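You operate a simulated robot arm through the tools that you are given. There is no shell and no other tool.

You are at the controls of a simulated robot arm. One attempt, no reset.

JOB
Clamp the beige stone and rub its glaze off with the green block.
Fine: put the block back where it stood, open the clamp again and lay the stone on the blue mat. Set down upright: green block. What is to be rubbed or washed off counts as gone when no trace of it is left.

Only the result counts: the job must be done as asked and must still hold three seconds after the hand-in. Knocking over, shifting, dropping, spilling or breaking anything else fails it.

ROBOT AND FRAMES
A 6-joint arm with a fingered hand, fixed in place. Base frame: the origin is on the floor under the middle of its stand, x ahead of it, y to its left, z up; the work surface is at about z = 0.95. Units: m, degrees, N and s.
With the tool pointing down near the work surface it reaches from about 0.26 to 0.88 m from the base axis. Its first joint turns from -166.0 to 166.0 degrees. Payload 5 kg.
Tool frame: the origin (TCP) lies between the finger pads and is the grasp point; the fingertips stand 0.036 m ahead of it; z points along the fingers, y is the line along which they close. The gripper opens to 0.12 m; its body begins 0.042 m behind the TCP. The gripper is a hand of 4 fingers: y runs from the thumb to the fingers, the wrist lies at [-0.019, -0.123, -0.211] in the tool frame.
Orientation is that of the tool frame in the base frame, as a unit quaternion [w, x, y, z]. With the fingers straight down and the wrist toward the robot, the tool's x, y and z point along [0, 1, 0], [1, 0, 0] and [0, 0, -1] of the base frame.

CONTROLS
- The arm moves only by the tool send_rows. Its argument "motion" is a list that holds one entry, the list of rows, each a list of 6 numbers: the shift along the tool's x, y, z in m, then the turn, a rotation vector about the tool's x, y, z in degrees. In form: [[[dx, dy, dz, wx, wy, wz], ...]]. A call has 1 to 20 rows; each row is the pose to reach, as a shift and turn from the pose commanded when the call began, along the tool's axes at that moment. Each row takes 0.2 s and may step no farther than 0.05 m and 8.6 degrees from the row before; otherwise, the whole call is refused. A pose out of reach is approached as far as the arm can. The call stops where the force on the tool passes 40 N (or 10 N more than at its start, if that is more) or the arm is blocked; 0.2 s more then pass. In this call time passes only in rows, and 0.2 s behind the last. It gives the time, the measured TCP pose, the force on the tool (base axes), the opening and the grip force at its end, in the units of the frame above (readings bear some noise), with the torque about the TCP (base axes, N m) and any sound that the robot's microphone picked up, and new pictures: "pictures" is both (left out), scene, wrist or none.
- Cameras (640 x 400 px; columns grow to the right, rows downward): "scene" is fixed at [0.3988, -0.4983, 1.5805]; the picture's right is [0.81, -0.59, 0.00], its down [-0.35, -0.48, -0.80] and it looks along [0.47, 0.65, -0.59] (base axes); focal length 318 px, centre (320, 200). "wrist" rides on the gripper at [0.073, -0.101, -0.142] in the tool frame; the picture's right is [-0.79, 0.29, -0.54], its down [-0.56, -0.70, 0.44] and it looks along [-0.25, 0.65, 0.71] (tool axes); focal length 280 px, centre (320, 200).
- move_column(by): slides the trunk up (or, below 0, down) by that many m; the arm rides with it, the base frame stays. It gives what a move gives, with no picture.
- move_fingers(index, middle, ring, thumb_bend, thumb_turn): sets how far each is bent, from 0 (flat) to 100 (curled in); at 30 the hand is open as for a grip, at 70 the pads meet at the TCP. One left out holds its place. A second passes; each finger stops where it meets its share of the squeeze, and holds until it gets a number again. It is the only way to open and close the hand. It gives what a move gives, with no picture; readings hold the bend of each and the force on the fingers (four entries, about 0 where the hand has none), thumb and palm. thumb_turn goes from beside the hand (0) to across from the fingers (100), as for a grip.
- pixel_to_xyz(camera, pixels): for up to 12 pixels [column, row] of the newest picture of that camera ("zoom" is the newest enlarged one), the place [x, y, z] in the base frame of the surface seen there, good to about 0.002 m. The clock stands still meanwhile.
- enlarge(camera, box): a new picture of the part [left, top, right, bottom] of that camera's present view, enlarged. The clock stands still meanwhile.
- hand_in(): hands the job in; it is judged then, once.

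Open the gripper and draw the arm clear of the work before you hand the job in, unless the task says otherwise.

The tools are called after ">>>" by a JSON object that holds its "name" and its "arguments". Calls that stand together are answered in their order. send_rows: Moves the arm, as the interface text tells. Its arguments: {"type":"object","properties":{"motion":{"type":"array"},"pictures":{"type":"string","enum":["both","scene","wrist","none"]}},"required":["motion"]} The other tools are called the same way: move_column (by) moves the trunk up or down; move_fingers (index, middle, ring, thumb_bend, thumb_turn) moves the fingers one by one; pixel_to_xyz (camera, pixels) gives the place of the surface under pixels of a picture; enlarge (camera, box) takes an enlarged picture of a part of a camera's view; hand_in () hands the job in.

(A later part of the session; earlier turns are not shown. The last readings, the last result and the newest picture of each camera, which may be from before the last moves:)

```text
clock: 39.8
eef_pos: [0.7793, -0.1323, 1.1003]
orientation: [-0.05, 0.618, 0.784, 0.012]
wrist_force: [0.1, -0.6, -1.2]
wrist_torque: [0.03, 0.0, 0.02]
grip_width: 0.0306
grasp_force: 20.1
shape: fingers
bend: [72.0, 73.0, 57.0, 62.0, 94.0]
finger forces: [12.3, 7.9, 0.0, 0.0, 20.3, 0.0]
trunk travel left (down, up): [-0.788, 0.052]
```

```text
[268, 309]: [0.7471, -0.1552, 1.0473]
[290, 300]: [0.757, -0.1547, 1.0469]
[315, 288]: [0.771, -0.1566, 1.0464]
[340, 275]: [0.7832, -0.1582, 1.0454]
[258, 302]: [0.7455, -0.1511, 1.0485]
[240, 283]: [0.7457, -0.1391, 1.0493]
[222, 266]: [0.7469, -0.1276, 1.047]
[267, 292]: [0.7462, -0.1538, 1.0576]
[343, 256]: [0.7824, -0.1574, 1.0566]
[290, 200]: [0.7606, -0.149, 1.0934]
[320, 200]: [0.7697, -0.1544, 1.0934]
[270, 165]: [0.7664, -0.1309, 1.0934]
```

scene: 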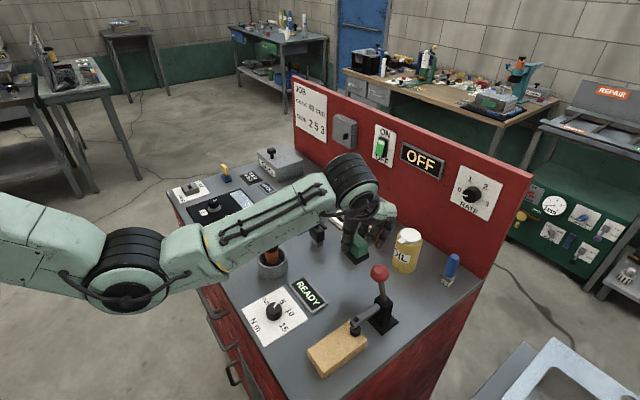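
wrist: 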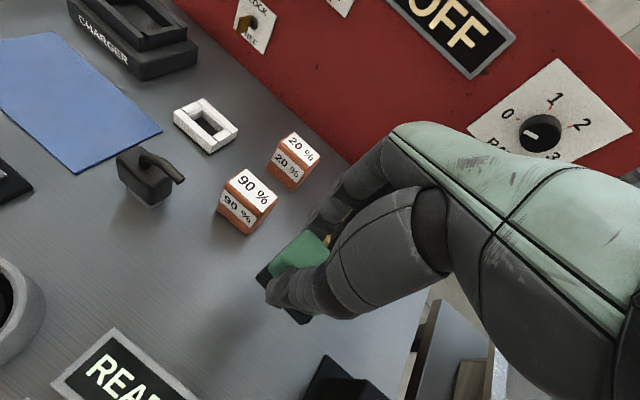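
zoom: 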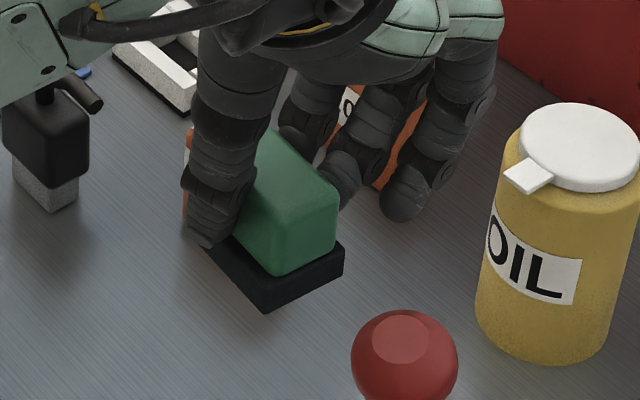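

The block is level within error and turned about −4°; its centre is (0.7674, −0.1335) against home (0.7686, −0.135). I correct the turn and lower it to about 5 mm above the table.

>>> {"name": "send_rows", "arguments": {"motion": [[[-0.0024, 0.0012, 0.0198, 0.19, -0.09, -2.0], [-0.0054, 0.0027, 0.0446, 0.37, -0.17, -3.98], [-0.0077, 0.0037, 0.0694, 0.37, -0.17, -3.98], [-0.0089, 0.0043, 0.0824, 0.37, -0.17, -3.98], [-0.0095, 0.0045, 0.0893, 0.37, -0.17, -3.98]]]}}

>>> {"name": "enlarge", "arguments": {"camera": "scene", "box": [325, 230, 405, 300]}}

```text
clock: 41.0
eef_pos: [0.7806, -0.1355, 1.0102]
orientation: [-0.05, 0.591, 0.805, 0.011]
wrist_force: [0.1, -0.1, -0.9]
wrist_torque: [-0.01, -0.04, 0.01]
grip_width: 0.0311
grasp_force: 20.1
shape: fingers
bend: [72.0, 73.0, 57.0, 62.0, 94.0]
finger forces: [12.3, 7.8, 0.0, 0.0, 20.2, 0.1]
trunk travel left (down, up): [-0.788, 0.052]
```

scene: 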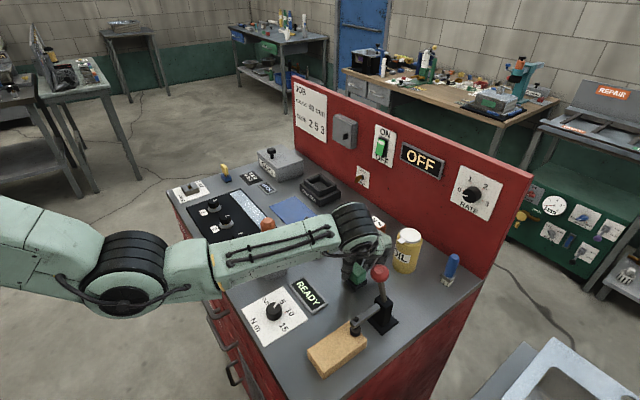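
wrist: 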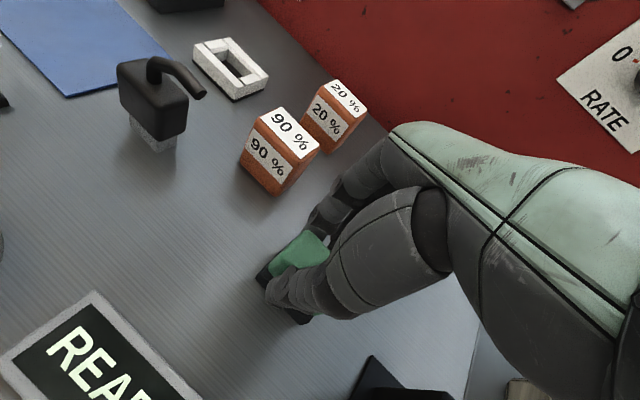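

```text
5.71 times, centred on (365, 265) of scene
```

zoom: 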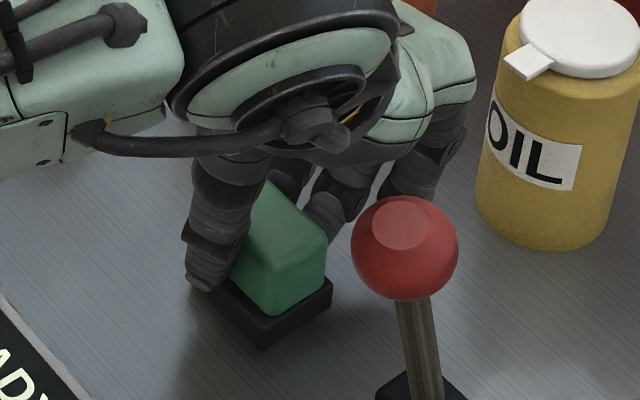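

>>> {"name": "pixel_to_xyz", "arguments": {"camera": "zoom", "pixels": [[265, 344], [285, 333], [310, 319], [328, 308], [255, 335], [240, 320], [225, 304], [265, 328], [330, 285], [290, 255], [315, 240], [260, 215]]}}

```text
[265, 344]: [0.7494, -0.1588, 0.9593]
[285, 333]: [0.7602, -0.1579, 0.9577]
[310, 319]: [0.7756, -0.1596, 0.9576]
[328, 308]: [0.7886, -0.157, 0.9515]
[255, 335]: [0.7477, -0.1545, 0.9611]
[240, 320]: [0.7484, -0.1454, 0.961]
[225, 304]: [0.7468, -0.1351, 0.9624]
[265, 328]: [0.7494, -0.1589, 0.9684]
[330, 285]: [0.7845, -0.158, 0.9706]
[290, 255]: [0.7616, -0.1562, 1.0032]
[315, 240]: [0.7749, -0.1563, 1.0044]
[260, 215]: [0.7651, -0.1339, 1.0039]
```

The block is square at x 0.7485, y −0.1585 faces, matching where it stood, and some 4–5 mm up. I lower gently until it touches.

>>> {"name": "send_rows", "arguments": {"motion": [[[-0.0002, 0.0001, 0.002, 0, 0, 0], [-0.0003, 0.0001, 0.0035, 0, 0, 0], [-0.0004, 0.0002, 0.0045, 0, 0, 0]]], "pictures": "none"}}

```text
clock: 41.8
eef_pos: [0.7816, -0.134, 1.007]
orientation: [-0.049, 0.591, 0.805, 0.01]
wrist_force: [-0.2, -0.1, 1.4]
wrist_torque: [-0.02, 0.15, -0.03]
grip_width: 0.0305
grasp_force: 19.7
shape: fingers
bend: [72.0, 73.0, 57.0, 62.0, 94.0]
finger forces: [12.1, 7.7, 0.0, 0.0, 20.3, 0.1]
trunk travel left (down, up): [-0.788, 0.052]
```

Touching lightly. I press another millimetre to seat it flat.

>>> {"name": "send_rows", "arguments": {"motion": [[[-0.0001, 0.0, 0.001, 0, 0, 0], [-0.0001, 0.0, 0.001, 0, 0, 0]]], "pictures": "scene"}}

>>> {"name": "enlarge", "arguments": {"camera": "scene", "box": [325, 230, 405, 300]}}

```text
clock: 42.4
eef_pos: [0.7804, -0.1345, 1.0067]
orientation: [-0.049, 0.591, 0.805, 0.011]
wrist_force: [2.3, 0.6, 7.2]
wrist_torque: [0.01, 0.12, -0.02]
grip_width: 0.0307
grasp_force: 20.7
shape: fingers
bend: [72.0, 73.0, 57.0, 62.0, 94.0]
finger forces: [12.7, 8.3, 0.0, 0.1, 20.1, 0.1]
trunk travel left (down, up): [-0.788, 0.052]
```

scene: 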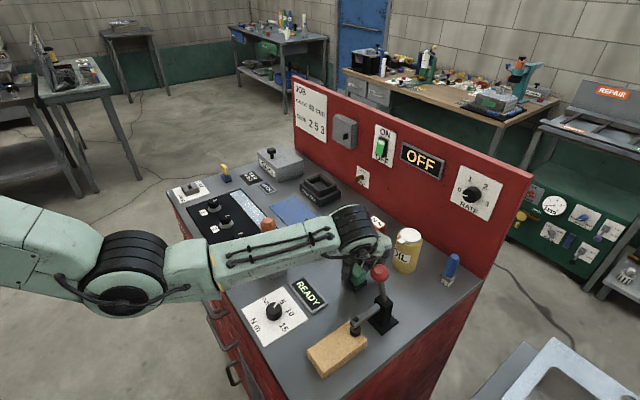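

```text
5.71 times, centred on (365, 265) of scene
```

zoom: 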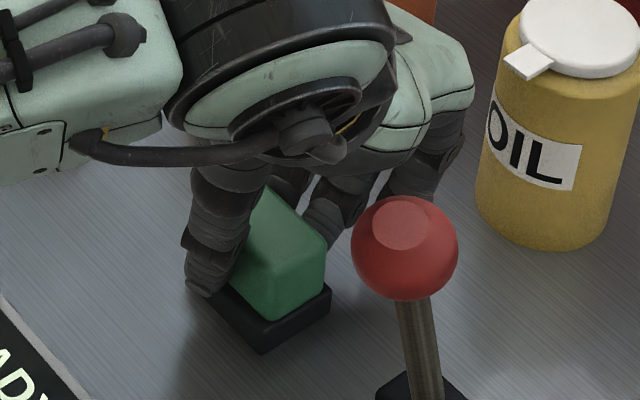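

The block sits flush at home with ~8 N of load. I release evenly by giving each digit the same small opening.

>>> {"name": "move_fingers", "arguments": {"index": 66, "middle": 67, "thumb_bend": 56}}

>>> {"name": "enlarge", "arguments": {"camera": "scene", "box": [325, 230, 405, 300]}}

>>> {"name": "pixel_to_xyz", "arguments": {"camera": "zoom", "pixels": [[265, 347], [285, 337], [310, 322], [326, 312], [250, 338], [235, 322], [222, 308], [290, 255], [315, 240], [260, 215]]}}

```text
clock: 43.4
eef_pos: [0.7805, -0.1341, 1.0049]
orientation: [-0.05, 0.591, 0.805, 0.011]
wrist_force: [0.2, 0.4, 0.6]
wrist_torque: [0.0, -0.02, -0.02]
grip_width: 0.0348
grasp_force: 1.6
shape: fingers
bend: [65.0, 67.0, 57.0, 55.0, 97.0]
finger forces: [1.1, 0.5, 0.1, 0.0, 1.7, 0.1]
trunk travel left (down, up): [-0.788, 0.052]
```

```text
5.71 times, centred on (365, 265) of scene
```

zoom: 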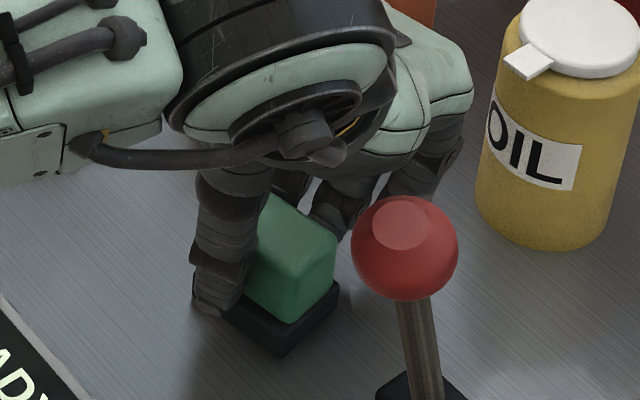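

```text
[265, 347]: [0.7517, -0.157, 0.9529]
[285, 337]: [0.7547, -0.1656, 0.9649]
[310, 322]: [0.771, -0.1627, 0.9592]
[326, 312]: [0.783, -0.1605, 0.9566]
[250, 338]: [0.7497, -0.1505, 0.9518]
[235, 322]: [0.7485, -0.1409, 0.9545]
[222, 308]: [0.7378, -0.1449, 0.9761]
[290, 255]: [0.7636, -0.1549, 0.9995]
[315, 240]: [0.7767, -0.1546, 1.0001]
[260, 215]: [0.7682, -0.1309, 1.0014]
```

The grip has almost let go (1.6 N) and the block is standing. I open further.

>>> {"name": "move_fingers", "arguments": {"index": 54, "middle": 54, "ring": 50, "thumb_bend": 43}}

>>> {"name": "enlarge", "arguments": {"camera": "scene", "box": [325, 230, 405, 300]}}

>>> {"name": "enlarge", "arguments": {"camera": "wrist", "box": [220, 180, 370, 340]}}

```text
clock: 44.4
eef_pos: [0.7798, -0.1334, 1.0062]
orientation: [-0.05, 0.591, 0.805, 0.01]
wrist_force: [0.2, -0.1, 0.0]
wrist_torque: [-0.02, 0.01, -0.03]
grip_width: 0.0683
grasp_force: 0.2
shape: fingers
bend: [54.0, 54.0, 50.0, 43.0, 97.0]
finger forces: [0.0, 0.1, 0.0, 0.1, 0.1, 0.0]
trunk travel left (down, up): [-0.788, 0.052]
```

```text
5.71 times, centred on (365, 265) of scene
```

zoom: 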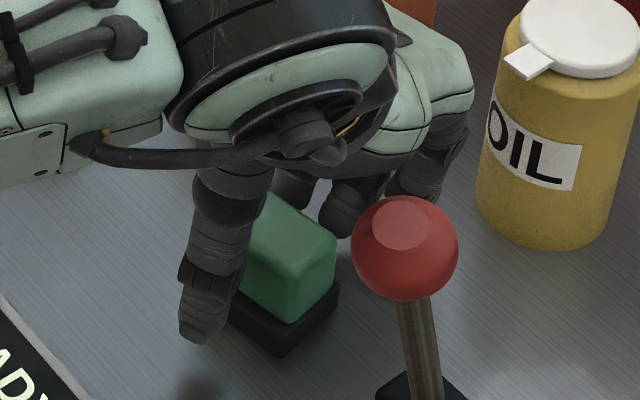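

```text
2.50 times, centred on (295, 260) of wrist
```

zoom: 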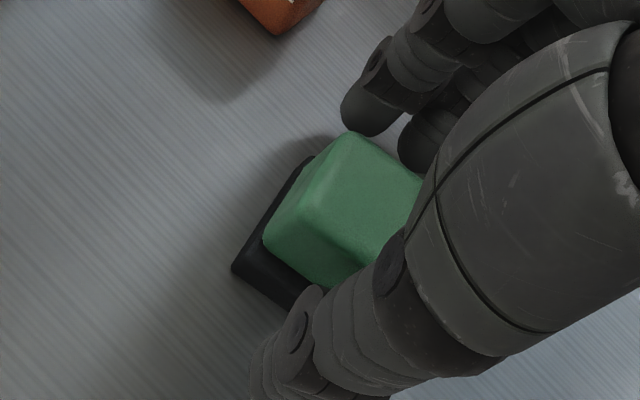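

The block is free between the open digits. I raise the hand straight up.

>>> {"name": "send_rows", "arguments": {"motion": [[[0.0018, -0.0008, -0.0199, 0, 0, 0], [0.0046, -0.0021, -0.0497, 0, 0, 0], [0.0083, -0.0037, -0.0895, 0, 0, 0], [0.012, -0.0054, -0.1293, 0, 0, 0]]]}}

>>> {"name": "enlarge", "arguments": {"camera": "scene", "box": [325, 230, 405, 300]}}

>>> {"name": "pixel_to_xyz", "arguments": {"camera": "zoom", "pixels": [[282, 352], [300, 340], [320, 325], [336, 312], [272, 345], [250, 325], [225, 300], [285, 335], [338, 290], [290, 255], [315, 240], [260, 215]]}}

```text
clock: 45.4
eef_pos: [0.7805, -0.1359, 1.1368]
orientation: [-0.05, 0.591, 0.805, 0.01]
wrist_force: [-1.0, -0.6, -0.1]
wrist_torque: [-0.03, 0.02, 0.04]
grip_width: 0.0683
grasp_force: 0.0
shape: fingers
bend: [54.0, 54.0, 50.0, 43.0, 97.0]
finger forces: [0.0, 0.0, 0.0, 0.1, 0.1, 0.0]
trunk travel left (down, up): [-0.788, 0.052]
```

scene: 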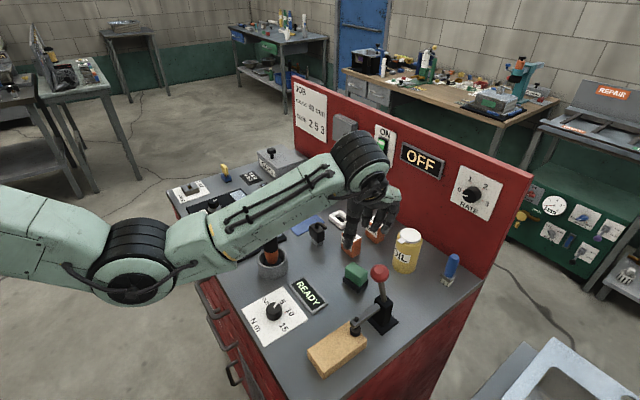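
wrist: 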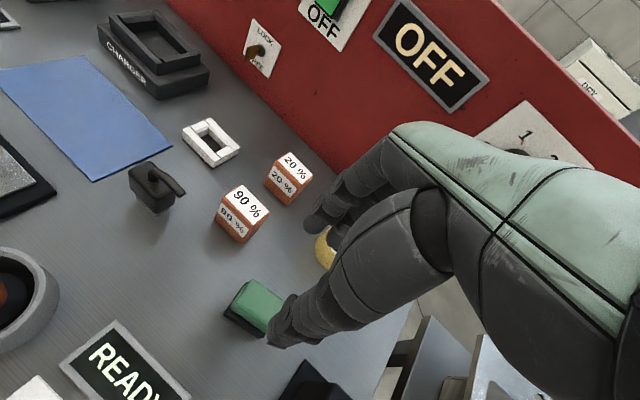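

```text
5.71 times, centred on (365, 265) of scene
```

zoom: 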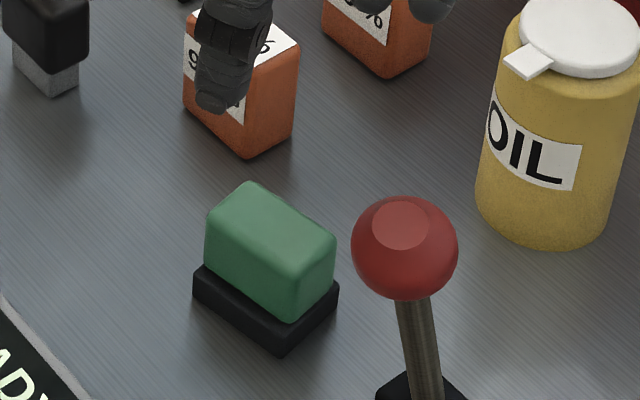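

```text
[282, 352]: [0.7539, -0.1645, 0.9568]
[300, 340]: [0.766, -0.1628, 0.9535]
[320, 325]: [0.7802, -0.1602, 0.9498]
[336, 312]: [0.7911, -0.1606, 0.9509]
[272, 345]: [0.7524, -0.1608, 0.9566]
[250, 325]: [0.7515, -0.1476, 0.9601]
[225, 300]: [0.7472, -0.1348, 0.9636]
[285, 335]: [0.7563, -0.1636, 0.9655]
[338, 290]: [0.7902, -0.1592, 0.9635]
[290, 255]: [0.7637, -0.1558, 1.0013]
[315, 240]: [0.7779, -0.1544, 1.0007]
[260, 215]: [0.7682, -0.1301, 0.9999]
```

The block stands upright within a few millimetres of its old place. Next I raise the hand and turn it back to the plain downward orientation.

>>> {"name": "send_rows", "arguments": {"motion": [[[0.0022, -0.001, -0.0232, -1.06, -1.63, 5.83], [0.0043, -0.0019, -0.0464, -2.12, -3.27, 11.67], [0.0065, -0.0029, -0.0696, -3.18, -4.9, 17.5], [0.0065, -0.0029, -0.0696, -3.18, -4.9, 17.5]]], "pictures": "none"}}

>>> {"name": "move_fingers", "arguments": {"index": 50, "middle": 50, "ring": 50, "thumb_bend": 50, "thumb_turn": 98}}

```text
clock: 46.4
eef_pos: [0.78, -0.1336, 1.2064]
orientation: [0.0, 0.707, 0.707, 0.0]
wrist_force: [-0.3, 0.3, 0.7]
wrist_torque: [-0.01, 0.01, -0.02]
grip_width: 0.0681
grasp_force: 0.1
shape: fingers
bend: [54.0, 54.0, 50.0, 43.0, 97.0]
finger forces: [0.1, 0.0, 0.0, 0.1, 0.0, 0.0]
trunk travel left (down, up): [-0.788, 0.052]
```

```text
clock: 47.4
eef_pos: [0.7805, -0.1332, 1.2055]
orientation: [0.0, 0.707, 0.707, -0.001]
wrist_force: [-0.3, 0.1, 0.7]
wrist_torque: [0.02, 0.0, -0.02]
grip_width: 0.0646
grasp_force: 0.1
shape: fingers
bend: [50.0, 50.0, 50.0, 50.0, 98.0]
finger forces: [0.0, 0.0, 0.0, 0.0, 0.0, 0.1]
trunk travel left (down, up): [-0.788, 0.052]
```

The hand is back to the plain orientation with a 0.065 m opening. I move it above the knob at about (0.715, −0.25).

>>> {"name": "send_rows", "arguments": {"motion": [[[-0.0296, -0.0164, -0.005, 0, 0, 0], [-0.0593, -0.0328, -0.01, 0, 0, 0], [-0.0889, -0.0491, -0.01, 0, 0, 0], [-0.1175, -0.0655, -0.01, 0, 0, 0]]]}}

>>> {"name": "enlarge", "arguments": {"camera": "scene", "box": [340, 210, 440, 330]}}

>>> {"name": "pixel_to_xyz", "arguments": {"camera": "wrist", "pixels": [[265, 280], [270, 290], [260, 275]]}}

```text
clock: 48.4
eef_pos: [0.7166, -0.2547, 1.2149]
orientation: [-0.001, 0.707, 0.707, 0.0]
wrist_force: [-0.1, -1.1, 1.1]
wrist_torque: [0.02, 0.0, 0.01]
grip_width: 0.0644
grasp_force: 0.0
shape: fingers
bend: [50.0, 50.0, 50.0, 50.0, 98.0]
finger forces: [0.0, 0.0, 0.0, 0.0, 0.1, 0.1]
trunk travel left (down, up): [-0.788, 0.052]
```

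scene: 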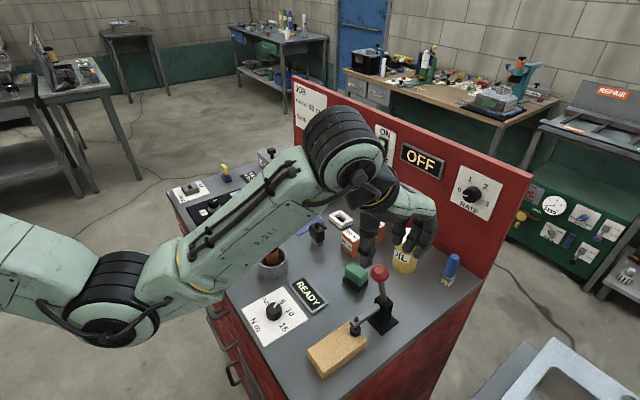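
wrist: 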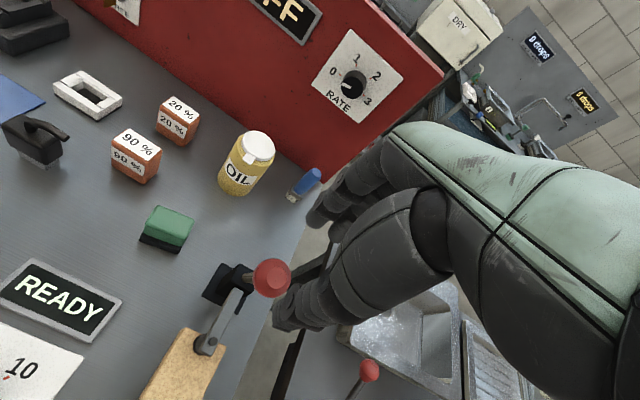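

```text
3.33 times, centred on (390, 270) of scene
```

zoom: 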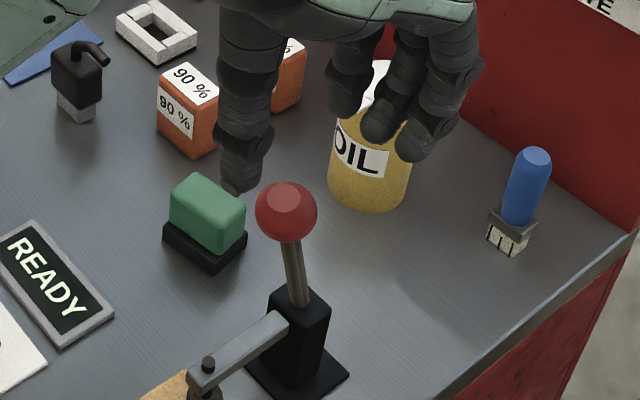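

```text
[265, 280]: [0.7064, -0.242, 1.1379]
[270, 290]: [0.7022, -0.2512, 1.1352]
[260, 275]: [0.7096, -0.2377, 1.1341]
```

The knob (x 0.697–0.729) lies between thumb (0.684) and fingers (0.749). I lower 6 cm to cage it.

>>> {"name": "send_rows", "arguments": {"motion": [[[0.0, -0.002, 0.02, 0, 0, 0], [0.0, -0.002, 0.04, 0, 0, 0], [0.0, -0.002, 0.055, 0, 0, 0], [0.0, -0.002, 0.062, 0, 0, 0]]]}}

>>> {"name": "enlarge", "arguments": {"camera": "scene", "box": [340, 210, 440, 330]}}

```text
clock: 49.4
eef_pos: [0.7131, -0.252, 1.1528]
orientation: [0.001, 0.707, 0.707, -0.001]
wrist_force: [0.1, -0.4, 0.4]
wrist_torque: [0.0, -0.01, 0.01]
grip_width: 0.0645
grasp_force: 0.0
shape: fingers
bend: [50.0, 50.0, 50.0, 50.0, 98.0]
finger forces: [0.0, 0.1, 0.0, 0.0, 0.1, 0.0]
trunk travel left (down, up): [-0.788, 0.052]
```

scene: 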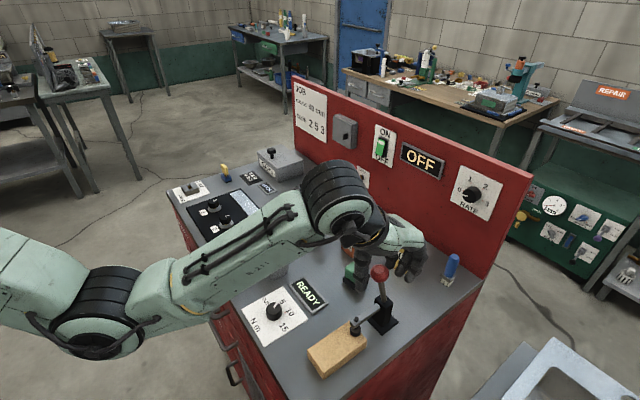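
wrist: 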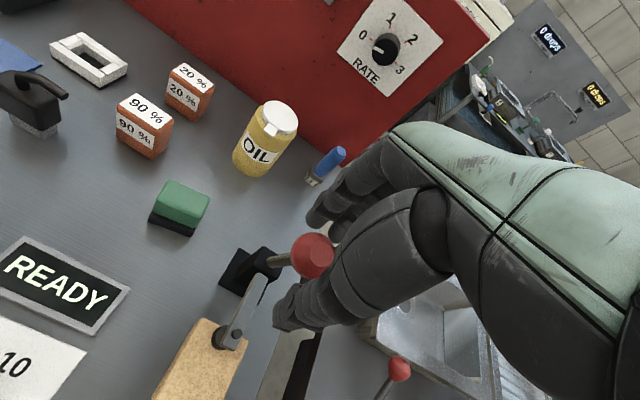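

```text
3.33 times, centred on (390, 270) of scene
```

zoom: 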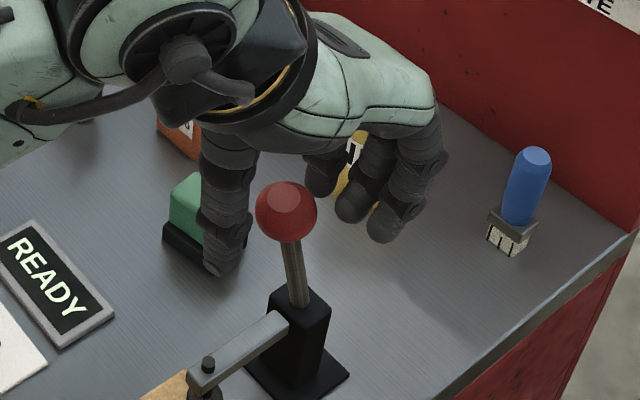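

Caged without contact. I push the knob toward +x with the thumb along its arc, first to just past the middle.

>>> {"name": "send_rows", "arguments": {"motion": [[[0.0, 0.012, 0.001, 0, 0, 0], [0.0, 0.02, 0.0015, 0, 0, 0], [0.0, 0.029, -0.0005, 0, 0, 0], [0.0, 0.039, -0.002, 0, 0, 0], [0.0, 0.0485, -0.0025, 0, 0, 0], [0.0, 0.058, -0.002, 0, 0, 0], [0.0, 0.068, -0.0005, 0, 0, 0]]]}}

>>> {"name": "enlarge", "arguments": {"camera": "scene", "box": [340, 210, 440, 330]}}

```text
clock: 51.0
eef_pos: [0.783, -0.2494, 1.1512]
orientation: [0.0, 0.707, 0.707, 0.0]
wrist_force: [-0.8, 0.1, 1.1]
wrist_torque: [-0.02, 0.04, 0.01]
grip_width: 0.0662
grasp_force: 0.6
shape: fingers
bend: [50.0, 50.0, 50.0, 49.0, 98.0]
finger forces: [0.0, 0.0, 0.1, 0.1, 1.1, 0.0]
trunk travel left (down, up): [-0.788, 0.052]
```

scene: 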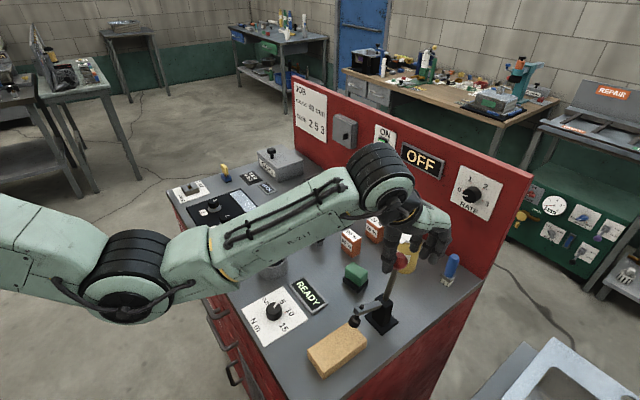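
wrist: 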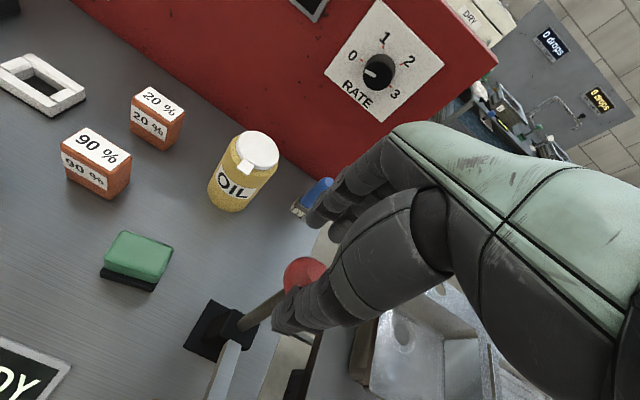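

```text
3.33 times, centred on (390, 270) of scene
```

zoom: 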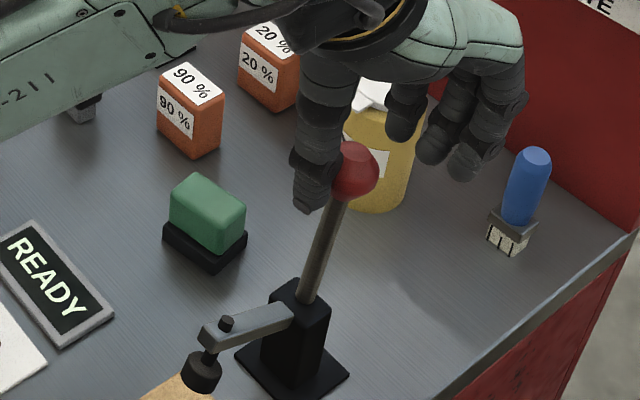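

The clamp is opening (lever ~77°, arm lifting off the stone) with only ~1 N. I continue pushing along the arc to the original open angle of about 40°.

>>> {"name": "send_rows", "arguments": {"motion": [[[0.0, 0.0095, 0.002, 0, 0, 0], [0.0, 0.0185, 0.005, 0, 0, 0], [0.0, 0.0275, 0.0085, 0, 0, 0], [0.0, 0.036, 0.013, 0, 0, 0], [0.0, 0.0442, 0.018, 0, 0, 0], [0.0, 0.052, 0.024, 0, 0, 0], [0.0, 0.059, 0.0305, 0, 0, 0], [0.0, 0.0645, 0.036, 0, 0, 0]]]}}

>>> {"name": "enlarge", "arguments": {"camera": "scene", "box": [340, 220, 440, 340]}}

>>> {"name": "pixel_to_xyz", "arguments": {"camera": "zoom", "pixels": [[250, 180], [255, 230], [270, 250], [280, 260]]}}

```text
clock: 52.8
eef_pos: [0.8465, -0.2504, 1.1184]
orientation: [0.0, 0.707, 0.707, 0.001]
wrist_force: [0.6, -0.2, -0.3]
wrist_torque: [-0.01, -0.02, -0.02]
grip_width: 0.0647
grasp_force: 0.1
shape: fingers
bend: [50.0, 50.0, 50.0, 50.0, 98.0]
finger forces: [0.0, 0.1, 0.0, 0.0, 0.0, 0.0]
trunk travel left (down, up): [-0.788, 0.052]
```

scene: 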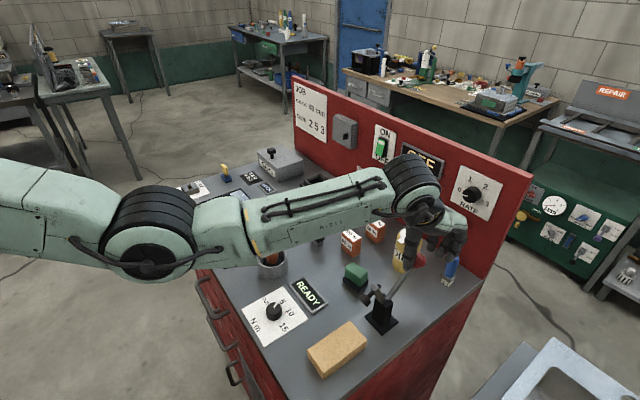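
wrist: 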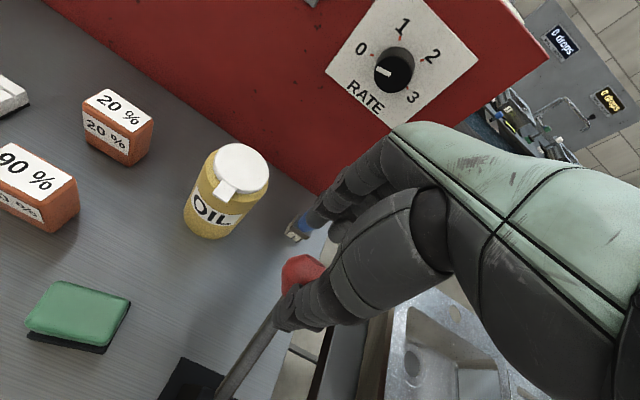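

```text
3.33 times, centred on (390, 280) of scene
```

zoom: 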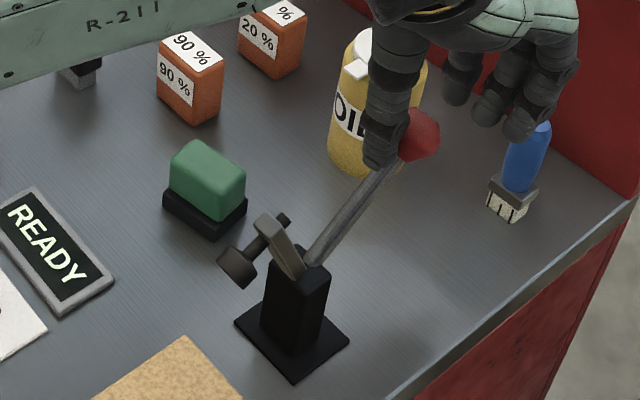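

```text
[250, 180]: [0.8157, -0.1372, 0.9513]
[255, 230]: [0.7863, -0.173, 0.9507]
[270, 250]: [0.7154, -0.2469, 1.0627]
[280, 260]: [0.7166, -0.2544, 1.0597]
```

The clamp is open again, with lever and arm as at the start. I ease the thumb off and raise the hand.

>>> {"name": "send_rows", "arguments": {"motion": [[[0.0, -0.006, -0.004, 0, 0, 0], [0.0, -0.01, -0.02, 0, 0, 0], [0.0, -0.012, -0.05, 0, 0, 0], [0.0, -0.02, -0.09, 0, 0, 0], [0.0, -0.05, -0.11, 0, 0, 0]]]}}

>>> {"name": "enlarge", "arguments": {"camera": "scene", "box": [300, 240, 440, 385]}}

>>> {"name": "pixel_to_xyz", "arguments": {"camera": "zoom", "pixels": [[155, 305], [263, 230], [306, 276], [194, 358], [197, 376], [308, 292], [432, 60], [335, 125], [312, 170], [355, 195]]}}

```text
clock: 54.0
eef_pos: [0.7941, -0.2507, 1.2294]
orientation: [0.0, 0.707, 0.707, 0.0]
wrist_force: [0.4, -0.6, 0.3]
wrist_torque: [-0.03, -0.03, -0.01]
grip_width: 0.0645
grasp_force: 0.0
shape: fingers
bend: [50.0, 50.0, 50.0, 50.0, 98.0]
finger forces: [0.0, 0.0, 0.0, 0.1, 0.0, 0.0]
trunk travel left (down, up): [-0.788, 0.052]
```

scene: 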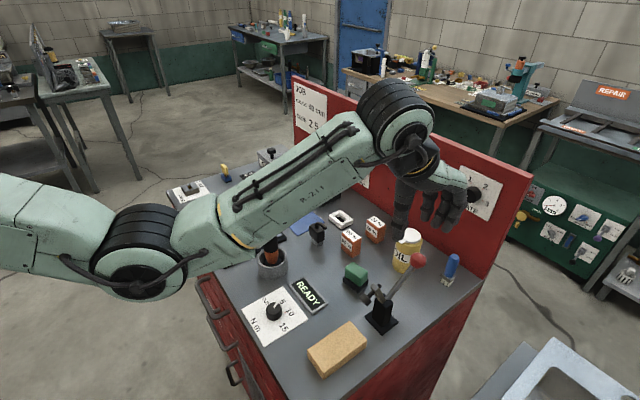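
wrist: 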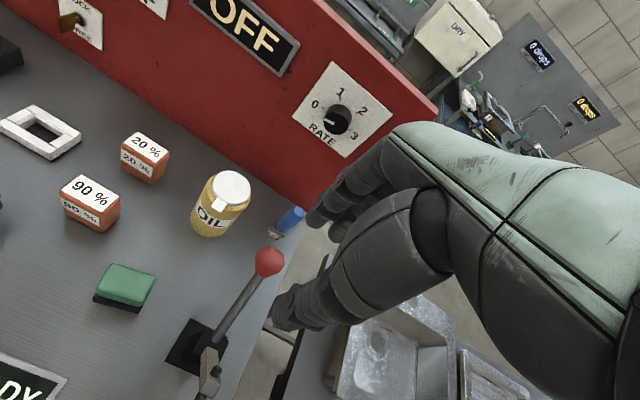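

```text
2.76 times, centred on (370, 312) of scene
```

zoom: 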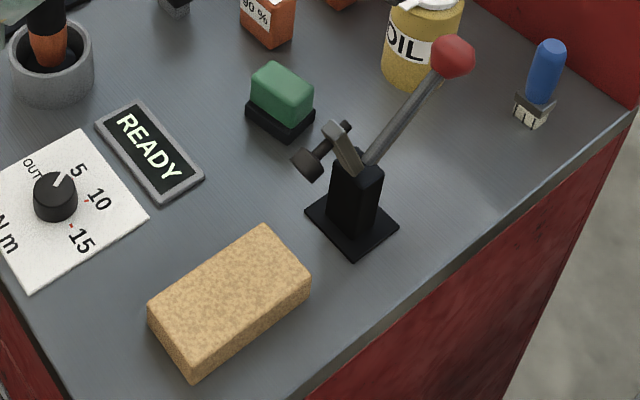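

```text
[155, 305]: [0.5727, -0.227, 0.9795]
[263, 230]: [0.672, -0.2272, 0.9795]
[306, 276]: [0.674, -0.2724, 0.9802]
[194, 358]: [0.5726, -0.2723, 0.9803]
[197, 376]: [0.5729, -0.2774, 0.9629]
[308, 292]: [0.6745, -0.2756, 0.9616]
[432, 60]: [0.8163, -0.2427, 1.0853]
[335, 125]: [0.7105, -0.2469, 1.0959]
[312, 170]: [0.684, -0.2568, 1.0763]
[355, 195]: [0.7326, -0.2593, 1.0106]
```

The clamp is fully open and the stone has not moved (x 0.570–0.676, y −0.277–−0.225). To grip it across its 0.052 m width I need the hand turned by 90°, so I first move over free space near (0.61, −0.22, 1.26).

>>> {"name": "send_rows", "arguments": {"motion": [[[0.006, -0.0368, -0.006, 0, 0, 0], [0.012, -0.0736, -0.012, 0, 0, 0], [0.018, -0.1104, -0.018, 0, 0, 0], [0.024, -0.1472, -0.024, 0, 0, 0], [0.03, -0.184, -0.03, 0, 0, 0]]], "pictures": "none"}}

>>> {"name": "send_rows", "arguments": {"motion": [[[0, 0, 0, 0, 0, 7.5], [0, 0, 0, 0, 0, 15.0], [0, 0, 0, 0, 0, 22.5], [0, 0, 0, 0, 0, 30.0]]]}}

```text
clock: 55.2
eef_pos: [0.6116, -0.2219, 1.2616]
orientation: [0.001, 0.707, 0.707, 0.0]
wrist_force: [0.3, -0.4, -0.6]
wrist_torque: [-0.01, -0.02, 0.0]
grip_width: 0.0645
grasp_force: 0.1
shape: fingers
bend: [50.0, 50.0, 50.0, 50.0, 98.0]
finger forces: [0.0, 0.0, 0.1, 0.0, 0.1, 0.1]
trunk travel left (down, up): [-0.788, 0.052]
```

```text
clock: 56.2
eef_pos: [0.6124, -0.2195, 1.258]
orientation: [0.001, 0.866, 0.5, 0.0]
wrist_force: [0.6, 0.3, 0.1]
wrist_torque: [-0.02, -0.01, 0.01]
grip_width: 0.0645
grasp_force: 0.1
shape: fingers
bend: [50.0, 50.0, 50.0, 50.0, 98.0]
finger forces: [0.0, 0.1, 0.1, 0.0, 0.1, 0.0]
trunk travel left (down, up): [-0.788, 0.052]
```

scene: 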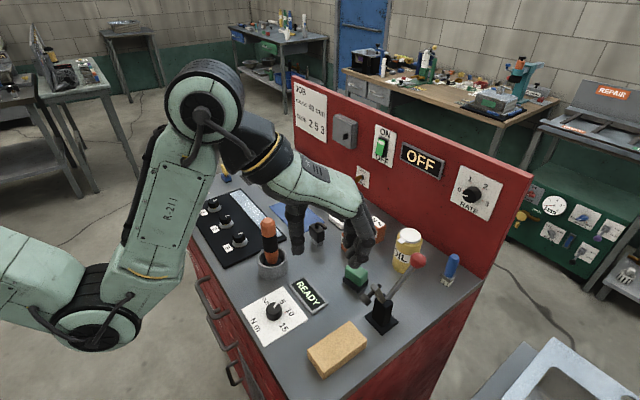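
wrist: 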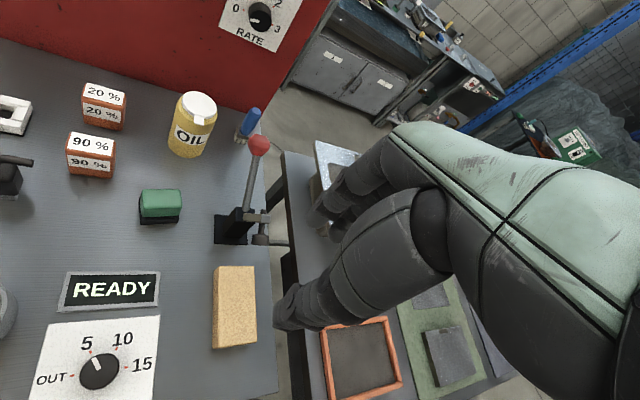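

The turn works smoothly with the position held. I complete it to 90° in total.

>>> {"name": "send_rows", "arguments": {"motion": [[[0, 0, 0, 0, 0, 7.5], [0, 0, 0, 0, 0, 15.0], [0, 0, 0, 0, 0, 22.5], [0, 0, 0, 0, 0, 30.0], [0, 0, 0, 0, 0, 37.5], [0, 0, 0, 0, 0, 45.0], [0, 0, 0, 0, 0, 52.5], [0, 0, 0, 0, 0, 60.0]]]}}

>>> {"name": "enlarge", "arguments": {"camera": "scene", "box": [260, 130, 460, 330]}}

```text
clock: 58.0
eef_pos: [0.6537, -0.2541, 1.2102]
orientation: [0.004, 1.0, 0.002, 0.003]
wrist_force: [0.1, -0.3, -0.4]
wrist_torque: [-0.02, 0.0, -0.01]
grip_width: 0.0642
grasp_force: 0.0
shape: fingers
bend: [50.0, 50.0, 50.0, 50.0, 98.0]
finger forces: [0.1, 0.0, 0.0, 0.0, 0.0, 0.0]
out of reach, approached as far as the arm can: row 3, 4, 5, 6, 7, 8
trunk travel left (down, up): [-0.788, 0.052]
```

scene: 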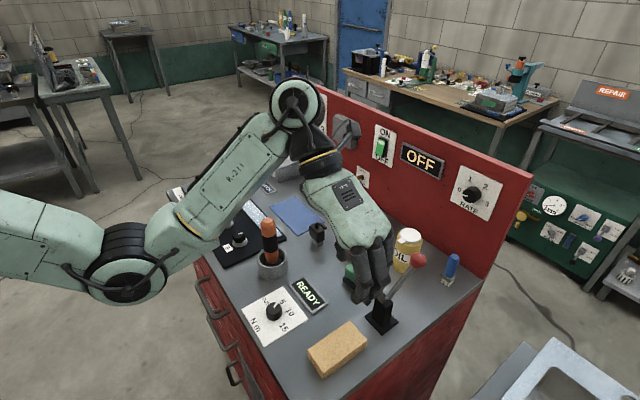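
wrist: 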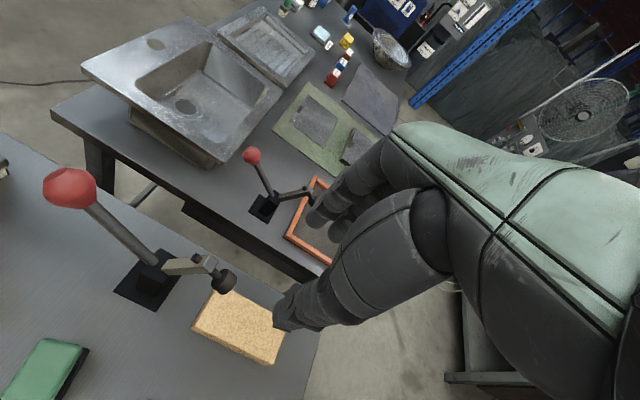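

```text
2.00 times, centred on (360, 230) of scene
```

zoom: 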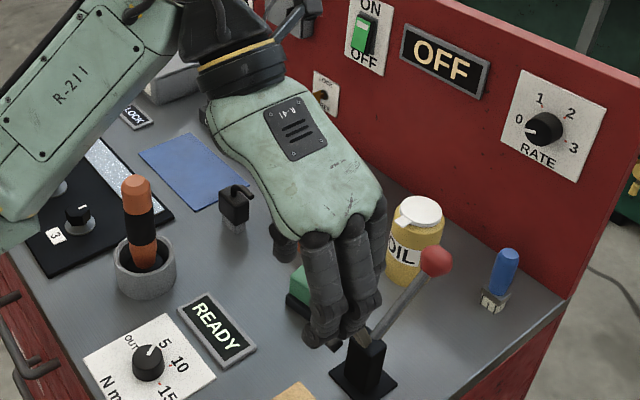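

The orientation is reached but the commanded point (0.61, −0.22, 1.26) was out of reach at that height, so it stopped at (0.654, −0.254, 1.210). I command a point 4 cm lower to see how the target is tracked.

>>> {"name": "send_rows", "arguments": {"motion": [[[0, 0, 0.02, 0, 0, 0], [0, 0, 0.04, 0, 0, 0]]], "pictures": "scene"}}

```text
clock: 58.6
eef_pos: [0.6498, -0.2549, 1.1676]
orientation: [0.0, 1.0, 0.0, 0.0]
wrist_force: [-0.3, -0.3, 0.2]
wrist_torque: [-0.01, 0.01, 0.01]
grip_width: 0.0643
grasp_force: 0.1
shape: fingers
bend: [50.0, 50.0, 50.0, 50.0, 98.0]
finger forces: [0.0, 0.1, 0.0, 0.1, 0.1, 0.0]
trunk travel left (down, up): [-0.788, 0.052]
```

scene: 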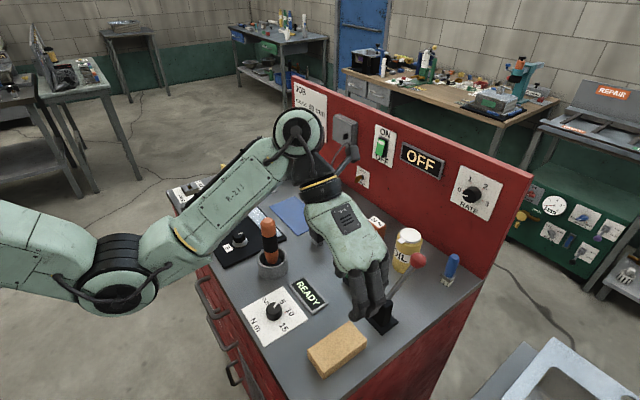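

Tracking is fine now at (0.650, −0.255, 1.168) with the 90° turn. I open the hand to about 0.09 m and shift to x≈0.615 above the stone, clear of the clamp's raised arm.

>>> {"name": "move_fingers", "arguments": {"index": 41, "middle": 41, "ring": 41, "thumb_bend": 41}}

>>> {"name": "send_rows", "arguments": {"motion": [[[-0.018, -0.003, 0.0, 0, 0, 0], [-0.035, -0.005, 0.0, 0, 0, 0]]]}}

>>> {"name": "enlarge", "arguments": {"camera": "scene", "box": [290, 190, 430, 390]}}

```text
clock: 59.6
eef_pos: [0.6506, -0.2559, 1.1691]
orientation: [0.0, 1.0, 0.0, 0.0]
wrist_force: [-0.4, 0.0, 0.4]
wrist_torque: [-0.03, 0.01, 0.01]
grip_width: 0.0908
grasp_force: 0.0
shape: fingers
bend: [41.0, 41.0, 41.0, 41.0, 97.0]
finger forces: [0.0, 0.0, 0.0, 0.1, 0.0, 0.0]
trunk travel left (down, up): [-0.788, 0.052]
```

```text
clock: 60.2
eef_pos: [0.6143, -0.251, 1.169]
orientation: [0.0, 1.0, 0.001, -0.001]
wrist_force: [0.6, -0.2, -0.6]
wrist_torque: [0.01, 0.01, -0.01]
grip_width: 0.0907
grasp_force: 0.0
shape: fingers
bend: [41.0, 41.0, 41.0, 41.0, 97.0]
finger forces: [0.0, 0.1, 0.0, 0.0, 0.0, 0.0]
trunk travel left (down, up): [-0.788, 0.052]
```

scene: 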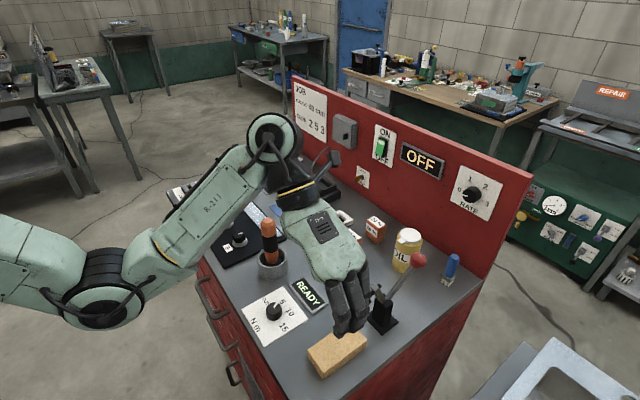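
wrist: 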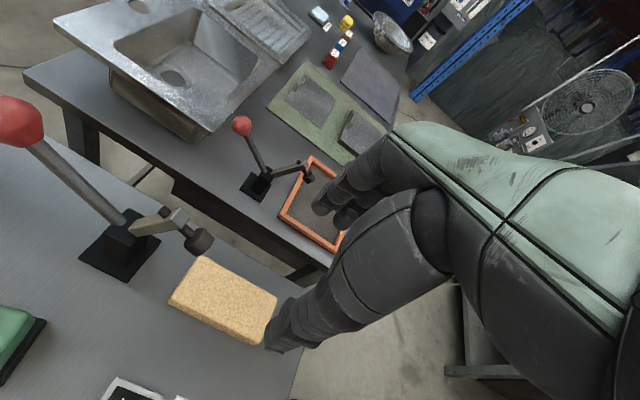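

```text
2.00 times, centred on (360, 290) of scene
```

zoom: 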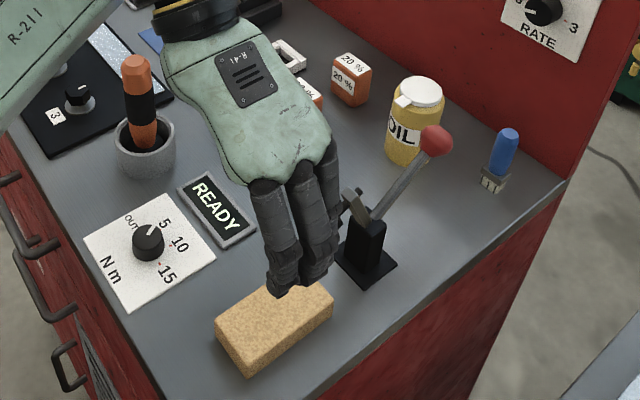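

I read the palm and finger edges next to the clamp before descending.

>>> {"name": "pixel_to_xyz", "arguments": {"camera": "zoom", "pixels": [[285, 285], [315, 275], [270, 215], [325, 150], [328, 190], [332, 225], [310, 130], [300, 180], [255, 195], [240, 180], [290, 300], [346, 208]]}}

>>> {"name": "pixel_to_xyz", "arguments": {"camera": "wrist", "pixels": [[180, 270], [205, 255], [275, 295], [265, 340], [200, 240], [185, 215], [275, 335], [300, 320], [320, 205], [350, 235]]}}

```text
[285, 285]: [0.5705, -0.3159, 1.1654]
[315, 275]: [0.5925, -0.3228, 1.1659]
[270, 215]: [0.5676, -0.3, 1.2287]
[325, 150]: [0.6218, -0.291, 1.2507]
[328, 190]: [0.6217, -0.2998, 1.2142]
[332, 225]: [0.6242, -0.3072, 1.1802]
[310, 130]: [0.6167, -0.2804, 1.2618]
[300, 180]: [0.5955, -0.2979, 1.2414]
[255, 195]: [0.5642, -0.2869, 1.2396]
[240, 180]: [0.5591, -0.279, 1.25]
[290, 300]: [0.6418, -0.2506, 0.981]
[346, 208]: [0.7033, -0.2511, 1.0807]
```

```text
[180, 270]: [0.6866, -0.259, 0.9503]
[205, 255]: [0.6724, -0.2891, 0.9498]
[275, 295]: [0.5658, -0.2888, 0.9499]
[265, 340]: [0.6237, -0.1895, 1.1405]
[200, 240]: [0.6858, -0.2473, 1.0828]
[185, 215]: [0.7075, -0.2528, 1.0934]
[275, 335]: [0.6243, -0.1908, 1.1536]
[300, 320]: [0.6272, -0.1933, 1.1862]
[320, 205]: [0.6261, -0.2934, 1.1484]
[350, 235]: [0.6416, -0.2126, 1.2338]
```

The palm edge is at x≈0.642 and the clamp pad at x≥0.672, so there is room. I shift 1 cm toward +x and lower to z≈1.01.

>>> {"name": "send_rows", "arguments": {"motion": [[[0.01, 0.0, 0.03, 0, 0, 0], [0.01, 0.0, 0.065, 0, 0, 0], [0.01, 0.0, 0.1, 0, 0, 0], [0.01, 0.0, 0.13, 0, 0, 0], [0.01, 0.0, 0.15, 0, 0, 0], [0.01, 0.0, 0.16, 0, 0, 0]]]}}

>>> {"name": "enlarge", "arguments": {"camera": "scene", "box": [290, 260, 410, 390]}}

>>> {"name": "enlarge", "arguments": {"camera": "wrist", "box": [180, 150, 400, 350]}}

```text
clock: 61.6
eef_pos: [0.625, -0.2525, 1.0069]
orientation: [-0.001, 1.0, 0.0, 0.0]
wrist_force: [-0.1, -0.2, 0.8]
wrist_torque: [-0.01, 0.01, 0.01]
grip_width: 0.0912
grasp_force: 0.1
shape: fingers
bend: [41.0, 41.0, 41.0, 41.0, 97.0]
finger forces: [0.0, 0.0, 0.1, 0.0, 0.0, 0.0]
trunk travel left (down, up): [-0.788, 0.052]
```

scene: 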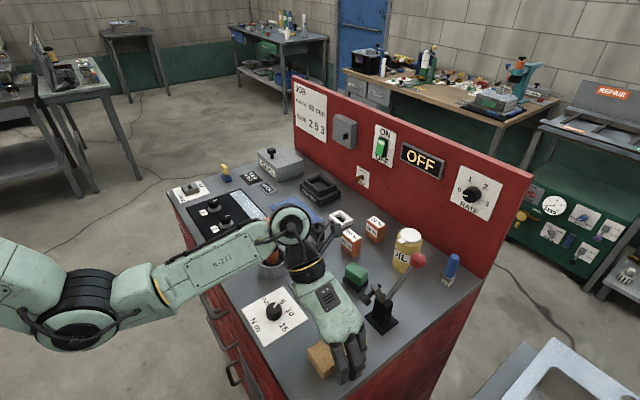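
wrist: 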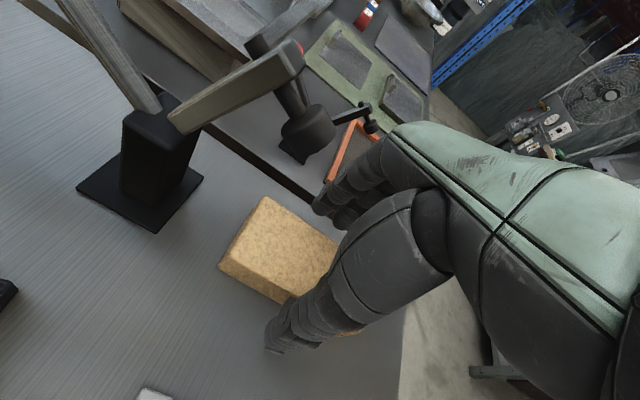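

```text
3.08 times, centred on (350, 325) of scene
```

zoom: 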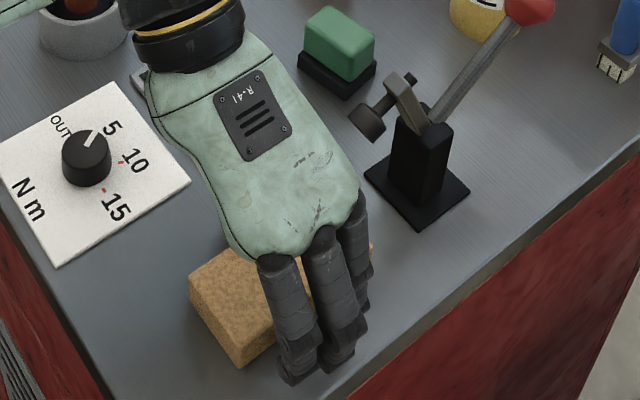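

```text
2.00 times, centred on (290, 250) of wrist
```

zoom: 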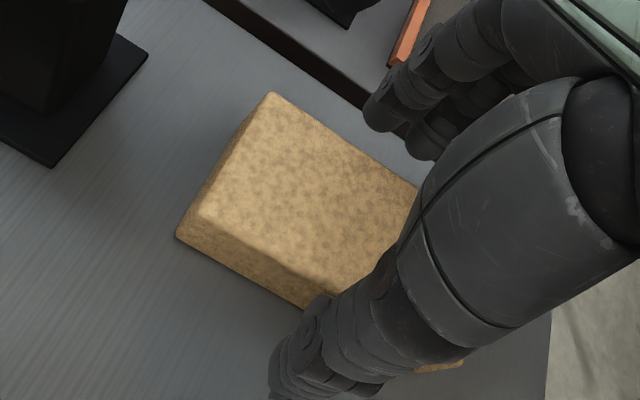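

The hand straddles the stone well. I check that the arm's wrist and forearm stay clear of the screwdriver at (0.627, 0.012, top 1.113).

>>> {"name": "enlarge", "arguments": {"camera": "scene", "box": [220, 180, 340, 300]}}

>>> {"name": "pixel_to_xyz", "arguments": {"camera": "scene", "pixels": [[268, 232], [262, 245], [288, 222], [290, 240], [300, 262], [240, 250], [275, 262], [268, 255], [310, 270], [285, 250]]}}

```text
3.33 times, centred on (280, 240) of scene
```

zoom: 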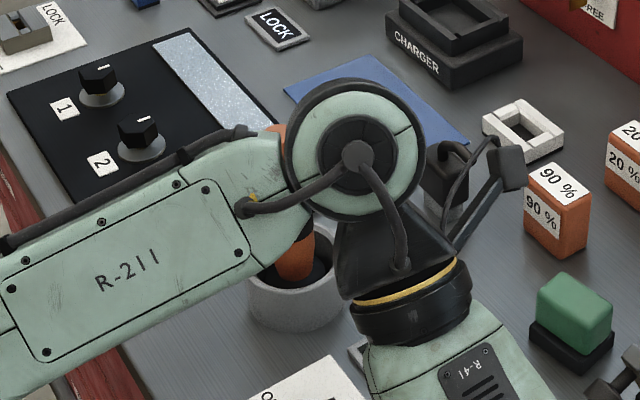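

```text
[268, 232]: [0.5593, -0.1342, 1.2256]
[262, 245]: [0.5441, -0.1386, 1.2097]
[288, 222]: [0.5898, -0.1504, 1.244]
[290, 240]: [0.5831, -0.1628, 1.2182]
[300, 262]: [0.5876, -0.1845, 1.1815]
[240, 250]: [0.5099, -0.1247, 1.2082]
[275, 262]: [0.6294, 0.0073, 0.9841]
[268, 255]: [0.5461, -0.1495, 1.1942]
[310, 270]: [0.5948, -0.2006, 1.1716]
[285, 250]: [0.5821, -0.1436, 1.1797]
```

The wrist joint's underside stays at about z 1.17, above the screwdriver. I lower the last 1.5 cm so the fingertips come near the table beside the stone.

>>> {"name": "send_rows", "arguments": {"motion": [[[0.0, 0.0, 0.006, 0, 0, 0], [0.0, 0.0, 0.011, 0, 0, 0], [0.0, 0.0, 0.015, 0, 0, 0]]], "pictures": "none"}}

>>> {"name": "move_fingers", "arguments": {"index": 54, "middle": 54, "ring": 54, "thumb_bend": 54}}

```text
clock: 62.4
eef_pos: [0.6241, -0.2495, 0.9932]
orientation: [0.0, 1.0, 0.0, 0.0]
wrist_force: [-0.1, 0.7, -1.0]
wrist_torque: [0.05, 0.01, 0.01]
grip_width: 0.091
grasp_force: 0.0
shape: fingers
bend: [41.0, 41.0, 41.0, 41.0, 97.0]
finger forces: [0.1, 0.0, 0.1, 0.1, 0.0, 0.1]
trunk travel left (down, up): [-0.788, 0.052]
```

```text
clock: 63.4
eef_pos: [0.6232, -0.2491, 0.9921]
orientation: [0.0, 1.0, 0.0, 0.0]
wrist_force: [-0.1, -1.8, -0.1]
wrist_torque: [-0.01, 0.04, 0.03]
grip_width: 0.0576
grasp_force: 3.3
shape: fingers
bend: [52.0, 53.0, 53.0, 52.0, 98.0]
finger forces: [1.4, 1.3, 0.8, 0.0, 2.4, 0.0]
trunk travel left (down, up): [-0.788, 0.052]
```

All four digits touch the stone evenly. I squeeze firmly.

>>> {"name": "move_fingers", "arguments": {"index": 62, "middle": 62, "ring": 62, "thumb_bend": 66}}

>>> {"name": "enlarge", "arguments": {"camera": "scene", "box": [290, 280, 410, 390]}}

```text
clock: 64.4
eef_pos: [0.6246, -0.2494, 0.9941]
orientation: [0.001, 1.0, 0.0, 0.0]
wrist_force: [-0.7, 0.0, -0.7]
wrist_torque: [-0.03, -0.01, 0.05]
grip_width: 0.0554
grasp_force: 16.6
shape: fingers
bend: [55.0, 57.0, 58.0, 54.0, 98.0]
finger forces: [6.7, 5.8, 4.3, 0.0, 16.8, 0.0]
trunk travel left (down, up): [-0.788, 0.052]
```

```text
3.64 times, centred on (350, 335) of scene
```

zoom: 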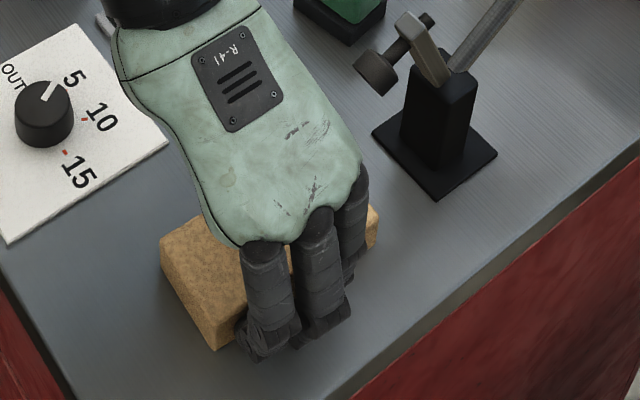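

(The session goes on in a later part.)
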